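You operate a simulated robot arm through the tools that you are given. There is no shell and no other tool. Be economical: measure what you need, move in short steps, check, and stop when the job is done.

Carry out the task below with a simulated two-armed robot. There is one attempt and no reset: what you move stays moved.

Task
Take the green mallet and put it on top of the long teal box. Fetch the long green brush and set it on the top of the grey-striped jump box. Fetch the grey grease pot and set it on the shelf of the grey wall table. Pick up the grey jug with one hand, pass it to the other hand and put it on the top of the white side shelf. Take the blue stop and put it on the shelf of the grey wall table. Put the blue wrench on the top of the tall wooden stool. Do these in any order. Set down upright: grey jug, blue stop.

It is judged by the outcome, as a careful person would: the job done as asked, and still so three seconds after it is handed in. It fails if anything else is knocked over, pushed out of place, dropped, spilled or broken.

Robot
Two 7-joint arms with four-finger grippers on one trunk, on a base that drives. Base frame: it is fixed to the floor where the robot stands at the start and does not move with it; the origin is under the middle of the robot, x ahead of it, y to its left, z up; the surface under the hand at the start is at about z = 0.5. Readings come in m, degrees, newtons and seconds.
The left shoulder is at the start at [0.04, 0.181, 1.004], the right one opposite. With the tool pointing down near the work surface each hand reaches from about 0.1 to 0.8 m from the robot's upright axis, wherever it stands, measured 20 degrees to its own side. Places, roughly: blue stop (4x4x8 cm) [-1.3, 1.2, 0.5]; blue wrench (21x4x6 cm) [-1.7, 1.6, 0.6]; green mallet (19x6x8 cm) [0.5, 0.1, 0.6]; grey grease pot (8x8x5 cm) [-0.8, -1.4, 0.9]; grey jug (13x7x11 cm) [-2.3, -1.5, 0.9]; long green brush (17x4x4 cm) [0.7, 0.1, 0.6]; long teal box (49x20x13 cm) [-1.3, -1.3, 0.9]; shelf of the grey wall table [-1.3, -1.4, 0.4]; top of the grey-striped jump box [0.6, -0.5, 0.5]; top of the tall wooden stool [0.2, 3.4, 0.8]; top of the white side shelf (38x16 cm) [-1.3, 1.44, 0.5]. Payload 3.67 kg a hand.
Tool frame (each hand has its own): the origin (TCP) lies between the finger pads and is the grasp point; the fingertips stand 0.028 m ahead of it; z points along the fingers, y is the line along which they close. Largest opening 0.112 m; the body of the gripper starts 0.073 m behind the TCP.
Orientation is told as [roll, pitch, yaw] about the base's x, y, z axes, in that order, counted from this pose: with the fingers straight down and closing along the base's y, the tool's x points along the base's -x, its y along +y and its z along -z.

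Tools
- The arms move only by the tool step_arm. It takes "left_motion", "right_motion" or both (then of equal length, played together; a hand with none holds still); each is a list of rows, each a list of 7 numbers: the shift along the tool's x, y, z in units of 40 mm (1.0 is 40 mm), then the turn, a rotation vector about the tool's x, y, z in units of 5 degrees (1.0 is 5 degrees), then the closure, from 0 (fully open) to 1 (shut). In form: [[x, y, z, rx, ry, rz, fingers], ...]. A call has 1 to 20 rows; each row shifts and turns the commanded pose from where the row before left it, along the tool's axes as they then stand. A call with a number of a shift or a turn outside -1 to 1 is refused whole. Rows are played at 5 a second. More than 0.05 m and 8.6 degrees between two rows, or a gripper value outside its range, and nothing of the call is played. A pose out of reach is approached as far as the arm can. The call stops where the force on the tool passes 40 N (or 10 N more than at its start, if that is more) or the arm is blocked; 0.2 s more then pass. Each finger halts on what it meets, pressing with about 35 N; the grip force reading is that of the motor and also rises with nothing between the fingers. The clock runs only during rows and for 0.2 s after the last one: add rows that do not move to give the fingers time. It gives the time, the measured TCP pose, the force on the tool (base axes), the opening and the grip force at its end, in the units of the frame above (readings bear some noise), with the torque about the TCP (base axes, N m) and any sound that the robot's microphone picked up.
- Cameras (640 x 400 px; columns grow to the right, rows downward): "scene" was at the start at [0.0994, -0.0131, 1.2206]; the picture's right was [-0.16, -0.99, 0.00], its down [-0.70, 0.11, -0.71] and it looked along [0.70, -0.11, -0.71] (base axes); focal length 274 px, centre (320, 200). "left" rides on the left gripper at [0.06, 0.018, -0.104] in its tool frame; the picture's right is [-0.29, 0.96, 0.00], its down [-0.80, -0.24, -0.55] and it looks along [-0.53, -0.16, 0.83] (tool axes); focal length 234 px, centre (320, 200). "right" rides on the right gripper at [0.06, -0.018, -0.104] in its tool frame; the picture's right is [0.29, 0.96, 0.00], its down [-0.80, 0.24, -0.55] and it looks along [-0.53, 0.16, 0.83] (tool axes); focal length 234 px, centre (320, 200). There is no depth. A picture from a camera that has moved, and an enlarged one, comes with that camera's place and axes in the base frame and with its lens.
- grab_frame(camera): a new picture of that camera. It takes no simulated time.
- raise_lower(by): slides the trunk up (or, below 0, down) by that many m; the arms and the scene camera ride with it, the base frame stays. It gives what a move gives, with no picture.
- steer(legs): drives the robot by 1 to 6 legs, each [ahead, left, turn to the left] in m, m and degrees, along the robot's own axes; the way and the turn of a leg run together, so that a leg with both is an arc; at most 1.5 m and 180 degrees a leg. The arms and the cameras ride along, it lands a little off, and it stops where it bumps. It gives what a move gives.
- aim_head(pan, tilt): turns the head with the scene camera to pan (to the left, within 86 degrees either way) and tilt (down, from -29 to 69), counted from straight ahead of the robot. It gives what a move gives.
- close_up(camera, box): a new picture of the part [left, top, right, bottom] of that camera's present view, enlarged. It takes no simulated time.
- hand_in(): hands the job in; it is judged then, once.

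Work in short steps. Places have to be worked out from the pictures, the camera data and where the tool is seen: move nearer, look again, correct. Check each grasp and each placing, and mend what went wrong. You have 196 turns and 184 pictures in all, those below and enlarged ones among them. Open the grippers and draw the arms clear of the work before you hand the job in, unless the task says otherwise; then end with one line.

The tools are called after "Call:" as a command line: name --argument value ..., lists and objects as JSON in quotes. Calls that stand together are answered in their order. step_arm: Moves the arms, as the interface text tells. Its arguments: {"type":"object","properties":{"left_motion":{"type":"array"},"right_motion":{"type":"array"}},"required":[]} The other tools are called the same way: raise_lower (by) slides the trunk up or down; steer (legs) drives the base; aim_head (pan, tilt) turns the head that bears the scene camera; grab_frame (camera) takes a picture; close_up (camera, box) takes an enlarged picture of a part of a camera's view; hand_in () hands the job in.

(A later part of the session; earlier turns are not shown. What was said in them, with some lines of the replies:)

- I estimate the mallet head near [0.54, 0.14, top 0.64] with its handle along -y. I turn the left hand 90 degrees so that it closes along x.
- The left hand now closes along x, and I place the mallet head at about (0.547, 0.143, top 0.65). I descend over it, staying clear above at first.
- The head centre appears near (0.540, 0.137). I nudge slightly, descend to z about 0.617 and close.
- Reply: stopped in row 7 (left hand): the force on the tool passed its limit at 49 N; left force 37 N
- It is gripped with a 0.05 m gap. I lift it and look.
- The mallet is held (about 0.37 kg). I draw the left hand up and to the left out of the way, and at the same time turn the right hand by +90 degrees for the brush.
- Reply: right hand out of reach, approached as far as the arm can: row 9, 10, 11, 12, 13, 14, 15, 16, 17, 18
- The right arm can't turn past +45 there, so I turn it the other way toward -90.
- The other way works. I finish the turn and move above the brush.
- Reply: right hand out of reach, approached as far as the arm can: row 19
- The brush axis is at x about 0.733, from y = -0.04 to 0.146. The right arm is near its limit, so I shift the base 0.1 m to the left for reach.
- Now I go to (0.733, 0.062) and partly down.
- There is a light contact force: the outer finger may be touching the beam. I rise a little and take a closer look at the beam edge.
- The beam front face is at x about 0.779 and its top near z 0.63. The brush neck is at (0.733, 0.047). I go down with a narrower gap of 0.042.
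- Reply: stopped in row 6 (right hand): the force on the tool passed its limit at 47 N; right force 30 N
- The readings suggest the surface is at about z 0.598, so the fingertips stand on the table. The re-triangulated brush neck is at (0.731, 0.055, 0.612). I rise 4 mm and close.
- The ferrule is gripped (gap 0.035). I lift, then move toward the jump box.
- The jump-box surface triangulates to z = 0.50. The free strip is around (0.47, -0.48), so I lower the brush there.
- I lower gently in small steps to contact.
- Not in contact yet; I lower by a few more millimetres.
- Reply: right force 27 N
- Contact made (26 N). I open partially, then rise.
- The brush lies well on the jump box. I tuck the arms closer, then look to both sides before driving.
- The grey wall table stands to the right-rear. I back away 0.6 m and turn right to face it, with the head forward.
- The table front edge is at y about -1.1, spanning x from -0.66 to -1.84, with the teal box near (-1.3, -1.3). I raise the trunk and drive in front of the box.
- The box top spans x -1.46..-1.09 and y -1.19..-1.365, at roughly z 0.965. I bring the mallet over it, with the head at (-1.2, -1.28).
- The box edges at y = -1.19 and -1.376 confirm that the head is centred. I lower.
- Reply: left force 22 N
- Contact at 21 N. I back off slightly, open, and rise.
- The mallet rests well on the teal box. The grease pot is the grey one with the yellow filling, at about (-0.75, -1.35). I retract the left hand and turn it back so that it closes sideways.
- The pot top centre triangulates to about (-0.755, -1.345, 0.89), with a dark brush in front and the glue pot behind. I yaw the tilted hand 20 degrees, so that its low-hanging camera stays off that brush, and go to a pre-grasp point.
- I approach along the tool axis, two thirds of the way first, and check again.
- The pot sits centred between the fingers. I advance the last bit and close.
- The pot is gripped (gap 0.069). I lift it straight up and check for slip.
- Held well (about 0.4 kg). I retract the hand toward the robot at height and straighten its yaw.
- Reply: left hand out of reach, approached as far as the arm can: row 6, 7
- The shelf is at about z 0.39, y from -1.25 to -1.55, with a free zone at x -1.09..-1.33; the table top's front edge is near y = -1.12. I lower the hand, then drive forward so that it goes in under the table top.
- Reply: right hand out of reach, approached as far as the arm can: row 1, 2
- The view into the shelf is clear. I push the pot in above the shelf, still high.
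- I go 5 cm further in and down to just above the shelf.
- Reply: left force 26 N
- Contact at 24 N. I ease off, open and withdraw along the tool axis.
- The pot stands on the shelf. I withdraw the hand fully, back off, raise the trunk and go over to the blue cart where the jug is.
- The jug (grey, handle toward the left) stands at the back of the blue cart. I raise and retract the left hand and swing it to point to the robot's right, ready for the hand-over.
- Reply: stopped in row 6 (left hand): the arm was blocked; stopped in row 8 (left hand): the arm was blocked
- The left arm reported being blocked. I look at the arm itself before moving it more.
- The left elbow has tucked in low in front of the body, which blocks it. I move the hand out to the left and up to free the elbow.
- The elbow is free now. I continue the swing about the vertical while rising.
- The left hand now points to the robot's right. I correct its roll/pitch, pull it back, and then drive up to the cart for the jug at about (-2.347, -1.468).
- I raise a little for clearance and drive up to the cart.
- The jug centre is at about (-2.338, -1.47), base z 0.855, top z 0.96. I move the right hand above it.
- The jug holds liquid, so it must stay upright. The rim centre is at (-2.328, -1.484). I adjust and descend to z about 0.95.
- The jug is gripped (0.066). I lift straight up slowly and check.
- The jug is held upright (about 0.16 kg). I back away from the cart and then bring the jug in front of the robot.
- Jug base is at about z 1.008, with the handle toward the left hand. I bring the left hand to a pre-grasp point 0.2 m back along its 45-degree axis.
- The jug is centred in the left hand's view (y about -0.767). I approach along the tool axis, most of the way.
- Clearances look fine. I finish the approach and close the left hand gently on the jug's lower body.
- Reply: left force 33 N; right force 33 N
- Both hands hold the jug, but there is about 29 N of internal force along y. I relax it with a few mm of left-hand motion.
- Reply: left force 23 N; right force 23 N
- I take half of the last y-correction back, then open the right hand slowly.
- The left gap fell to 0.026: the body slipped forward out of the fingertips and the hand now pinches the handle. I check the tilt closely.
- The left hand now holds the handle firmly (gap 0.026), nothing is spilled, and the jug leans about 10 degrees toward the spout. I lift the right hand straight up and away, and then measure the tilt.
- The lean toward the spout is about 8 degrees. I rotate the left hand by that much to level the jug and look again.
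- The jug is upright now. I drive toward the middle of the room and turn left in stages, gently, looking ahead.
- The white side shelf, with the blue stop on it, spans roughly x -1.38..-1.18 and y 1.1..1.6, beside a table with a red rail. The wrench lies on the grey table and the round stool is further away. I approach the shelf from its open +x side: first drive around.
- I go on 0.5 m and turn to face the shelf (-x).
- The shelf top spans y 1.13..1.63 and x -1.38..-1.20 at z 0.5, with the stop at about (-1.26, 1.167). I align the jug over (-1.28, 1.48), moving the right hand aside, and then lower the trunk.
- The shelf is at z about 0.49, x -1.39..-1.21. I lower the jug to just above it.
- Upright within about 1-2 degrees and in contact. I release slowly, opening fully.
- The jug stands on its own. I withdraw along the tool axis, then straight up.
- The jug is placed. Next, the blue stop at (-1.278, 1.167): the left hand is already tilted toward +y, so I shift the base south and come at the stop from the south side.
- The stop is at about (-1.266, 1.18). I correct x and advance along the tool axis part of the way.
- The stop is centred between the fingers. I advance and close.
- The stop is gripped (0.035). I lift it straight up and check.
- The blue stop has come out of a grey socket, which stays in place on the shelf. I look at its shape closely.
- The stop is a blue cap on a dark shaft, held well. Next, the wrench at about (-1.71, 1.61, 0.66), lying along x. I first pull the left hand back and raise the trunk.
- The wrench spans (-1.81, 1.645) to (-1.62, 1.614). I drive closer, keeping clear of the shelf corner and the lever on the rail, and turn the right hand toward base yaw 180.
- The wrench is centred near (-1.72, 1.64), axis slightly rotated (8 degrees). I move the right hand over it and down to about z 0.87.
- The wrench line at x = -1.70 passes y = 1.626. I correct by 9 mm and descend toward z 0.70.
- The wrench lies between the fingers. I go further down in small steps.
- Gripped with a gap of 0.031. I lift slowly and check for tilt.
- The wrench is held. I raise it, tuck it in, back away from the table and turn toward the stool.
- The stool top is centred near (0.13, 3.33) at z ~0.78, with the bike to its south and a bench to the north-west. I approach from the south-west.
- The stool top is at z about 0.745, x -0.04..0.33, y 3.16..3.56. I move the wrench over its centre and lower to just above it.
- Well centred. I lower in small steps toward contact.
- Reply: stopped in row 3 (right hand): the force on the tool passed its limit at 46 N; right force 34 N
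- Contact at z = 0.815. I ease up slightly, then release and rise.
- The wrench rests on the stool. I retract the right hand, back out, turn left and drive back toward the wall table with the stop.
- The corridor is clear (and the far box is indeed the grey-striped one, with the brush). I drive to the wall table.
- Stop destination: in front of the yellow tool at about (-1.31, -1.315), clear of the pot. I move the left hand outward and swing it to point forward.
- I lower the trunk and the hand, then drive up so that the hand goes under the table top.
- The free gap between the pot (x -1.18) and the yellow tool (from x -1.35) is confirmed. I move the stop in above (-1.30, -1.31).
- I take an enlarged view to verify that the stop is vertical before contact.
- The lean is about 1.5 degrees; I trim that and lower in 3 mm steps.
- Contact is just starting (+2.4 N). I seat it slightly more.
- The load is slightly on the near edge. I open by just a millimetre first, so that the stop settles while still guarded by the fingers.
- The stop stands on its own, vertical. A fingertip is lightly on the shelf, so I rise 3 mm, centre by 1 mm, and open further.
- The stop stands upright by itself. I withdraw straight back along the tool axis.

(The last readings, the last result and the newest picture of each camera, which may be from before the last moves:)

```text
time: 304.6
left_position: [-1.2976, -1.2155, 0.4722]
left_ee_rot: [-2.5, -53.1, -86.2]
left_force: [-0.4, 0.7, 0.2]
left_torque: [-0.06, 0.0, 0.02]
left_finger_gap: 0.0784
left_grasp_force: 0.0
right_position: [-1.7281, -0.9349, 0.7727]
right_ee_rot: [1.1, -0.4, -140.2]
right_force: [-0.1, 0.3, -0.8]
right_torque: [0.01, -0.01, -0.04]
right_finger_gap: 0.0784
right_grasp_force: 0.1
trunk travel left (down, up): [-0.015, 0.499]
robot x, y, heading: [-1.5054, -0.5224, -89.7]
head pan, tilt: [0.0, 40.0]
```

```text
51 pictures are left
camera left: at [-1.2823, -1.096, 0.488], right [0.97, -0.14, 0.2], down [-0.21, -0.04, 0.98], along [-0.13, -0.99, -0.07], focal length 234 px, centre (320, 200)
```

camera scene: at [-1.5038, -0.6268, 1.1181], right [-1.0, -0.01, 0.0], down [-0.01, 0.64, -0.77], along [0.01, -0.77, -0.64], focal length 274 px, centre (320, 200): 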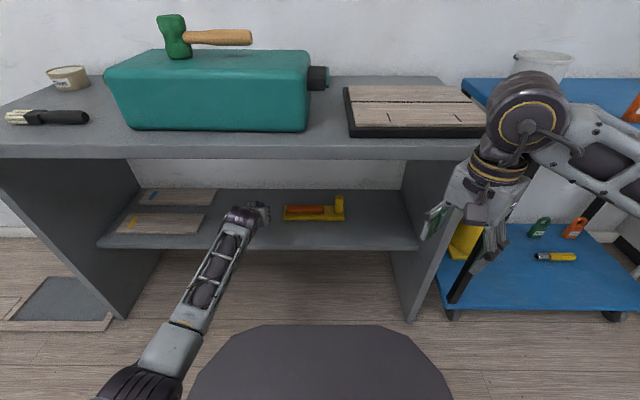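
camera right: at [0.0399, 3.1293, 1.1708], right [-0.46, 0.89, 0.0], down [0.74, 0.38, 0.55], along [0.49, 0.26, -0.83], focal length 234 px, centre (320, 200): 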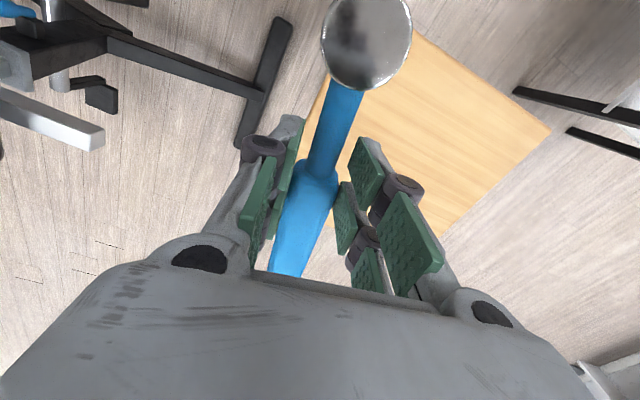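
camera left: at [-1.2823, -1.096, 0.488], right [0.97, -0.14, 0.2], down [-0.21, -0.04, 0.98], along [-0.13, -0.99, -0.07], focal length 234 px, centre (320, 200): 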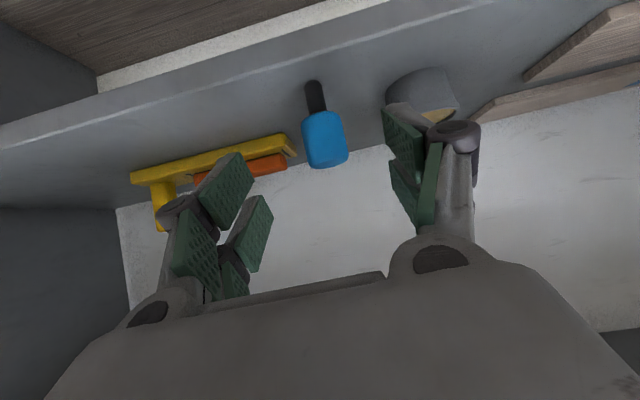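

The stop stands clear. I back the robot away, and then view everything on the table.

Call:
steer --legs '[[-0.3, 0, 0]]'

Call:
grab_frame --camera "scene"

Call:
close_up --camera "scene" --box '[180, 100, 440, 260]'

```text
time: 306.7
left_position: [-1.3034, -0.9092, 0.4731]
left_ee_rot: [-2.5, -53.1, -86.5]
left_force: [-0.5, 0.2, 1.0]
left_torque: [0.03, 0.0, -0.01]
left_finger_gap: 0.0785
left_grasp_force: 0.0
right_position: [-1.7331, -0.6245, 0.7726]
right_ee_rot: [0.9, -0.3, -140.4]
right_force: [-0.4, 0.8, 0.3]
right_torque: [-0.04, 0.04, 0.03]
right_finger_gap: 0.0781
right_grasp_force: 0.1
trunk travel left (down, up): [-0.015, 0.499]
robot x, y, heading: [-1.5044, -0.2138, -89.9]
head pan, tilt: [0.0, 40.0]
```

```text
50 pictures are left
camera scene: at [-1.5065, -0.3177, 1.1182], right [-1.0, 0.0, 0.0], down [0.0, 0.64, -0.77], along [0.0, -0.77, -0.64], focal length 274 px, centre (320, 200)
```

scene: 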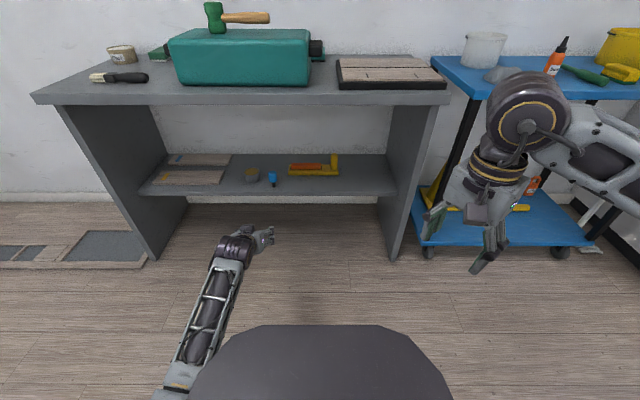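

```text
2.46 times, centred on (310, 180) of scene
camera zoom: at [-1.5065, -0.3177, 1.1182], right [-1.0, 0.0, 0.0], down [0.0, 0.64, -0.77], along [0.0, -0.77, -0.64], focal length 675 px, centre (345, 249)
```

zoom: 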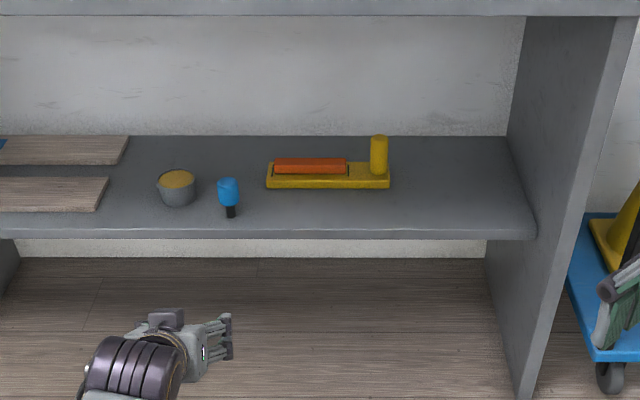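

The stop and the pot stand on the shelf and the mallet is on the teal box. I open both grippers fully, with the arms clear of everything.

Call:
step_arm --left_motion '[[0, 0, 0, 0, 0, 0, 0], [0, 0, 0, 0, 0, 0, 0]]' --right_motion '[[0, 0, 0, 0, 0, 0, 0], [0, 0, 0, 0, 0, 0, 0]]'

Call:
steer --legs '[[-0.2, 0, 0]]'

Call:
aim_head --pan -5 --tilt 30

Call:
grab_frame --camera "scene"

```text
time: 307.3
left_position: [-1.3031, -0.9093, 0.4733]
left_ee_rot: [-2.6, -53.0, -86.5]
left_force: [-0.1, 0.7, 0.6]
left_torque: [-0.01, 0.0, 0.02]
left_finger_gap: 0.112
left_grasp_force: 0.1
right_position: [-1.7337, -0.6265, 0.7712]
right_ee_rot: [1.0, -0.4, -140.5]
right_force: [0.4, -0.8, 0.1]
right_torque: [0.03, 0.0, 0.02]
right_finger_gap: 0.112
right_grasp_force: 0.1
trunk travel left (down, up): [-0.015, 0.499]
robot x, y, heading: [-1.5035, -0.2131, -89.3]
head pan, tilt: [0.0, 40.0]
```

```text
time: 308.7
left_position: [-1.33, -0.8307, 0.4711]
left_ee_rot: [-2.5, -52.9, -88.3]
left_force: [0.1, 0.0, 0.0]
left_torque: [0.01, 0.0, 0.0]
left_finger_gap: 0.112
left_grasp_force: 0.0
right_position: [-1.7514, -0.5339, 0.7711]
right_ee_rot: [0.9, -0.2, -142.2]
right_force: [0.6, 0.0, 1.1]
right_torque: [0.0, 0.0, -0.01]
right_finger_gap: 0.1118
right_grasp_force: 0.0
trunk travel left (down, up): [-0.015, 0.499]
robot x, y, heading: [-1.5094, -0.1275, -91.6]
head pan, tilt: [0.0, 40.0]
stopped in leg 1: the robot was blocked; the commanded pose is now the measured one
```

```text
time: 309.4
left_position: [-1.3305, -0.8313, 0.4691]
left_ee_rot: [-2.4, -52.8, -88.3]
left_force: [0.2, -0.2, 0.6]
left_torque: [-0.03, 0.04, 0.0]
left_finger_gap: 0.1121
left_grasp_force: 0.1
right_position: [-1.752, -0.5353, 0.7691]
right_ee_rot: [0.7, -0.1, -142.3]
right_force: [-0.1, -0.3, 1.0]
right_torque: [0.0, 0.03, 0.01]
right_finger_gap: 0.1121
right_grasp_force: 0.0
trunk travel left (down, up): [-0.015, 0.499]
robot x, y, heading: [-1.5102, -0.1265, -91.5]
head pan, tilt: [-5.0, 30.0]
```

```text
48 pictures are left
camera scene: at [-1.5228, -0.2509, 1.1317], right [-0.99, 0.12, 0.0], down [0.06, 0.51, -0.86], along [-0.1, -0.85, -0.51], focal length 274 px, centre (320, 200)
```

scene: 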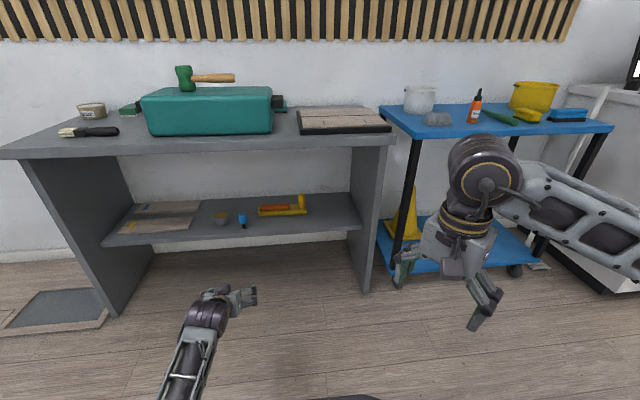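

The base bumped something behind it (the rail table's south end). I move forward off it right away and then go check the jug and its shelf.

Call:
steer --legs '[[0.12, 0, 0], [0, 0.75, 0]]'

Call:
aim_head --pan -80 --tilt 30

Call:
grab_frame --camera "scene"

```text
time: 314.5
left_position: [-0.5619, -0.9625, 0.479]
left_ee_rot: [-2.5, -53.4, -87.8]
left_force: [0.0, -0.7, -0.8]
left_torque: [-0.02, 0.02, -0.02]
left_finger_gap: 0.1119
left_grasp_force: 0.1
right_position: [-0.9836, -0.6657, 0.7751]
right_ee_rot: [1.4, -0.5, -142.0]
right_force: [0.1, 0.4, -0.3]
right_torque: [0.0, 0.01, 0.03]
right_finger_gap: 0.1122
right_grasp_force: 0.1
trunk travel left (down, up): [-0.015, 0.499]
robot x, y, heading: [-0.747, -0.2686, -91.1]
head pan, tilt: [-5.0, 30.0]
```

```text
time: 316.0
left_position: [-0.5607, -0.9615, 0.4772]
left_ee_rot: [-2.5, -53.6, -87.9]
left_force: [-0.4, -0.5, -0.6]
left_torque: [0.01, 0.04, -0.02]
left_finger_gap: 0.1119
left_grasp_force: 0.0
right_position: [-0.985, -0.6658, 0.7746]
right_ee_rot: [1.3, -0.5, -141.9]
right_force: [0.8, 0.5, -0.1]
right_torque: [-0.02, 0.02, 0.02]
right_finger_gap: 0.1121
right_grasp_force: 0.1
trunk travel left (down, up): [-0.015, 0.499]
robot x, y, heading: [-0.7446, -0.2638, -91.1]
head pan, tilt: [-80.0, 30.0]
```

```text
47 pictures are left
camera scene: at [-0.8383, -0.2982, 1.1335], right [-0.15, 0.99, 0.0], down [0.49, 0.08, -0.87], along [-0.86, -0.13, -0.5], focal length 274 px, centre (320, 200)
```

scene: 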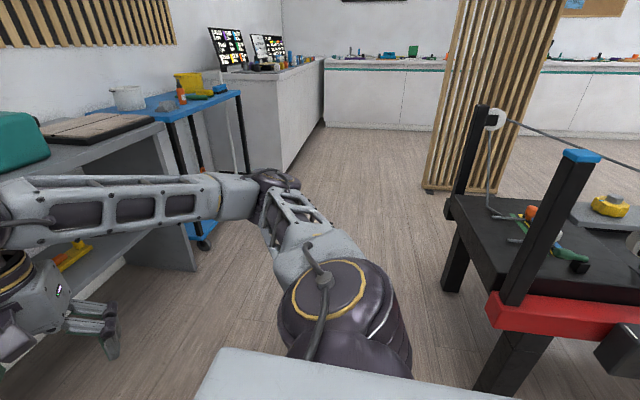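

The items at this end stand undisturbed. I back up along the free corridor to look at the jug.

Call:
steer --legs '[[-1.1, 0.1, 0]]'

Call:
aim_head --pan -86 --tilt 35

Call:
grab_frame --camera "scene"

```text
time: 321.9
left_position: [-0.4405, 0.1571, 0.4786]
left_ee_rot: [-2.5, -53.4, -89.2]
left_force: [0.4, 1.0, -0.9]
left_torque: [0.01, -0.01, 0.0]
left_finger_gap: 0.112
left_grasp_force: 0.0
right_position: [-0.8564, 0.4637, 0.7753]
right_ee_rot: [1.4, -0.5, -143.2]
right_force: [-0.4, 0.1, 0.1]
right_torque: [-0.01, -0.01, -0.01]
right_finger_gap: 0.112
right_grasp_force: 0.1
trunk travel left (down, up): [-0.015, 0.499]
robot x, y, heading: [-0.6084, 0.8592, -92.2]
head pan, tilt: [-80.0, 30.0]
```

```text
time: 322.6
left_position: [-0.4388, 0.1578, 0.4791]
left_ee_rot: [-2.5, -53.4, -89.1]
left_force: [-0.4, 0.4, -0.1]
left_torque: [0.03, 0.01, 0.02]
left_finger_gap: 0.112
left_grasp_force: 0.1
right_position: [-0.8564, 0.4636, 0.7735]
right_ee_rot: [1.3, -0.5, -143.2]
right_force: [-0.7, -0.1, 0.4]
right_torque: [0.03, -0.01, -0.02]
right_finger_gap: 0.1122
right_grasp_force: 0.0
trunk travel left (down, up): [-0.015, 0.499]
robot x, y, heading: [-0.6107, 0.8588, -92.8]
head pan, tilt: [-85.9, 35.0]
```

```text
46 pictures are left
camera scene: at [-0.7003, 0.8373, 1.1258], right [-0.03, 1.0, 0.0], down [0.57, 0.02, -0.82], along [-0.82, -0.02, -0.57], focal length 274 px, centre (320, 200)
```

scene: 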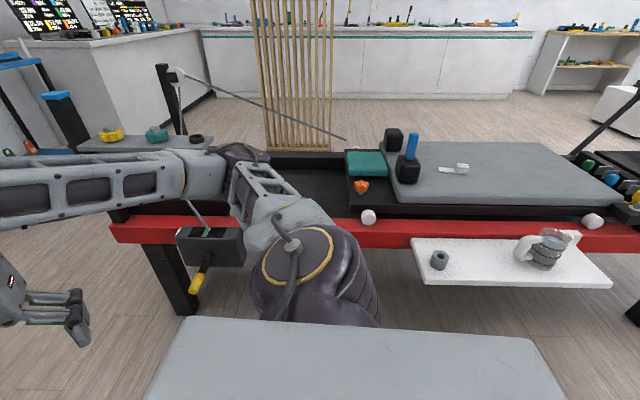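

The jug stands upright on the white shelf, the socket and other things are in place, the grippers are open and the arms are clear. I hand the job in.

Call:
hand_in

```text
The job is handed in.
```

All six items were placed as asked and the job is handed in; while backing off at the end, the base lightly bumped the south end of the rail table, but nothing I could see there had moved and the jug was still upright.
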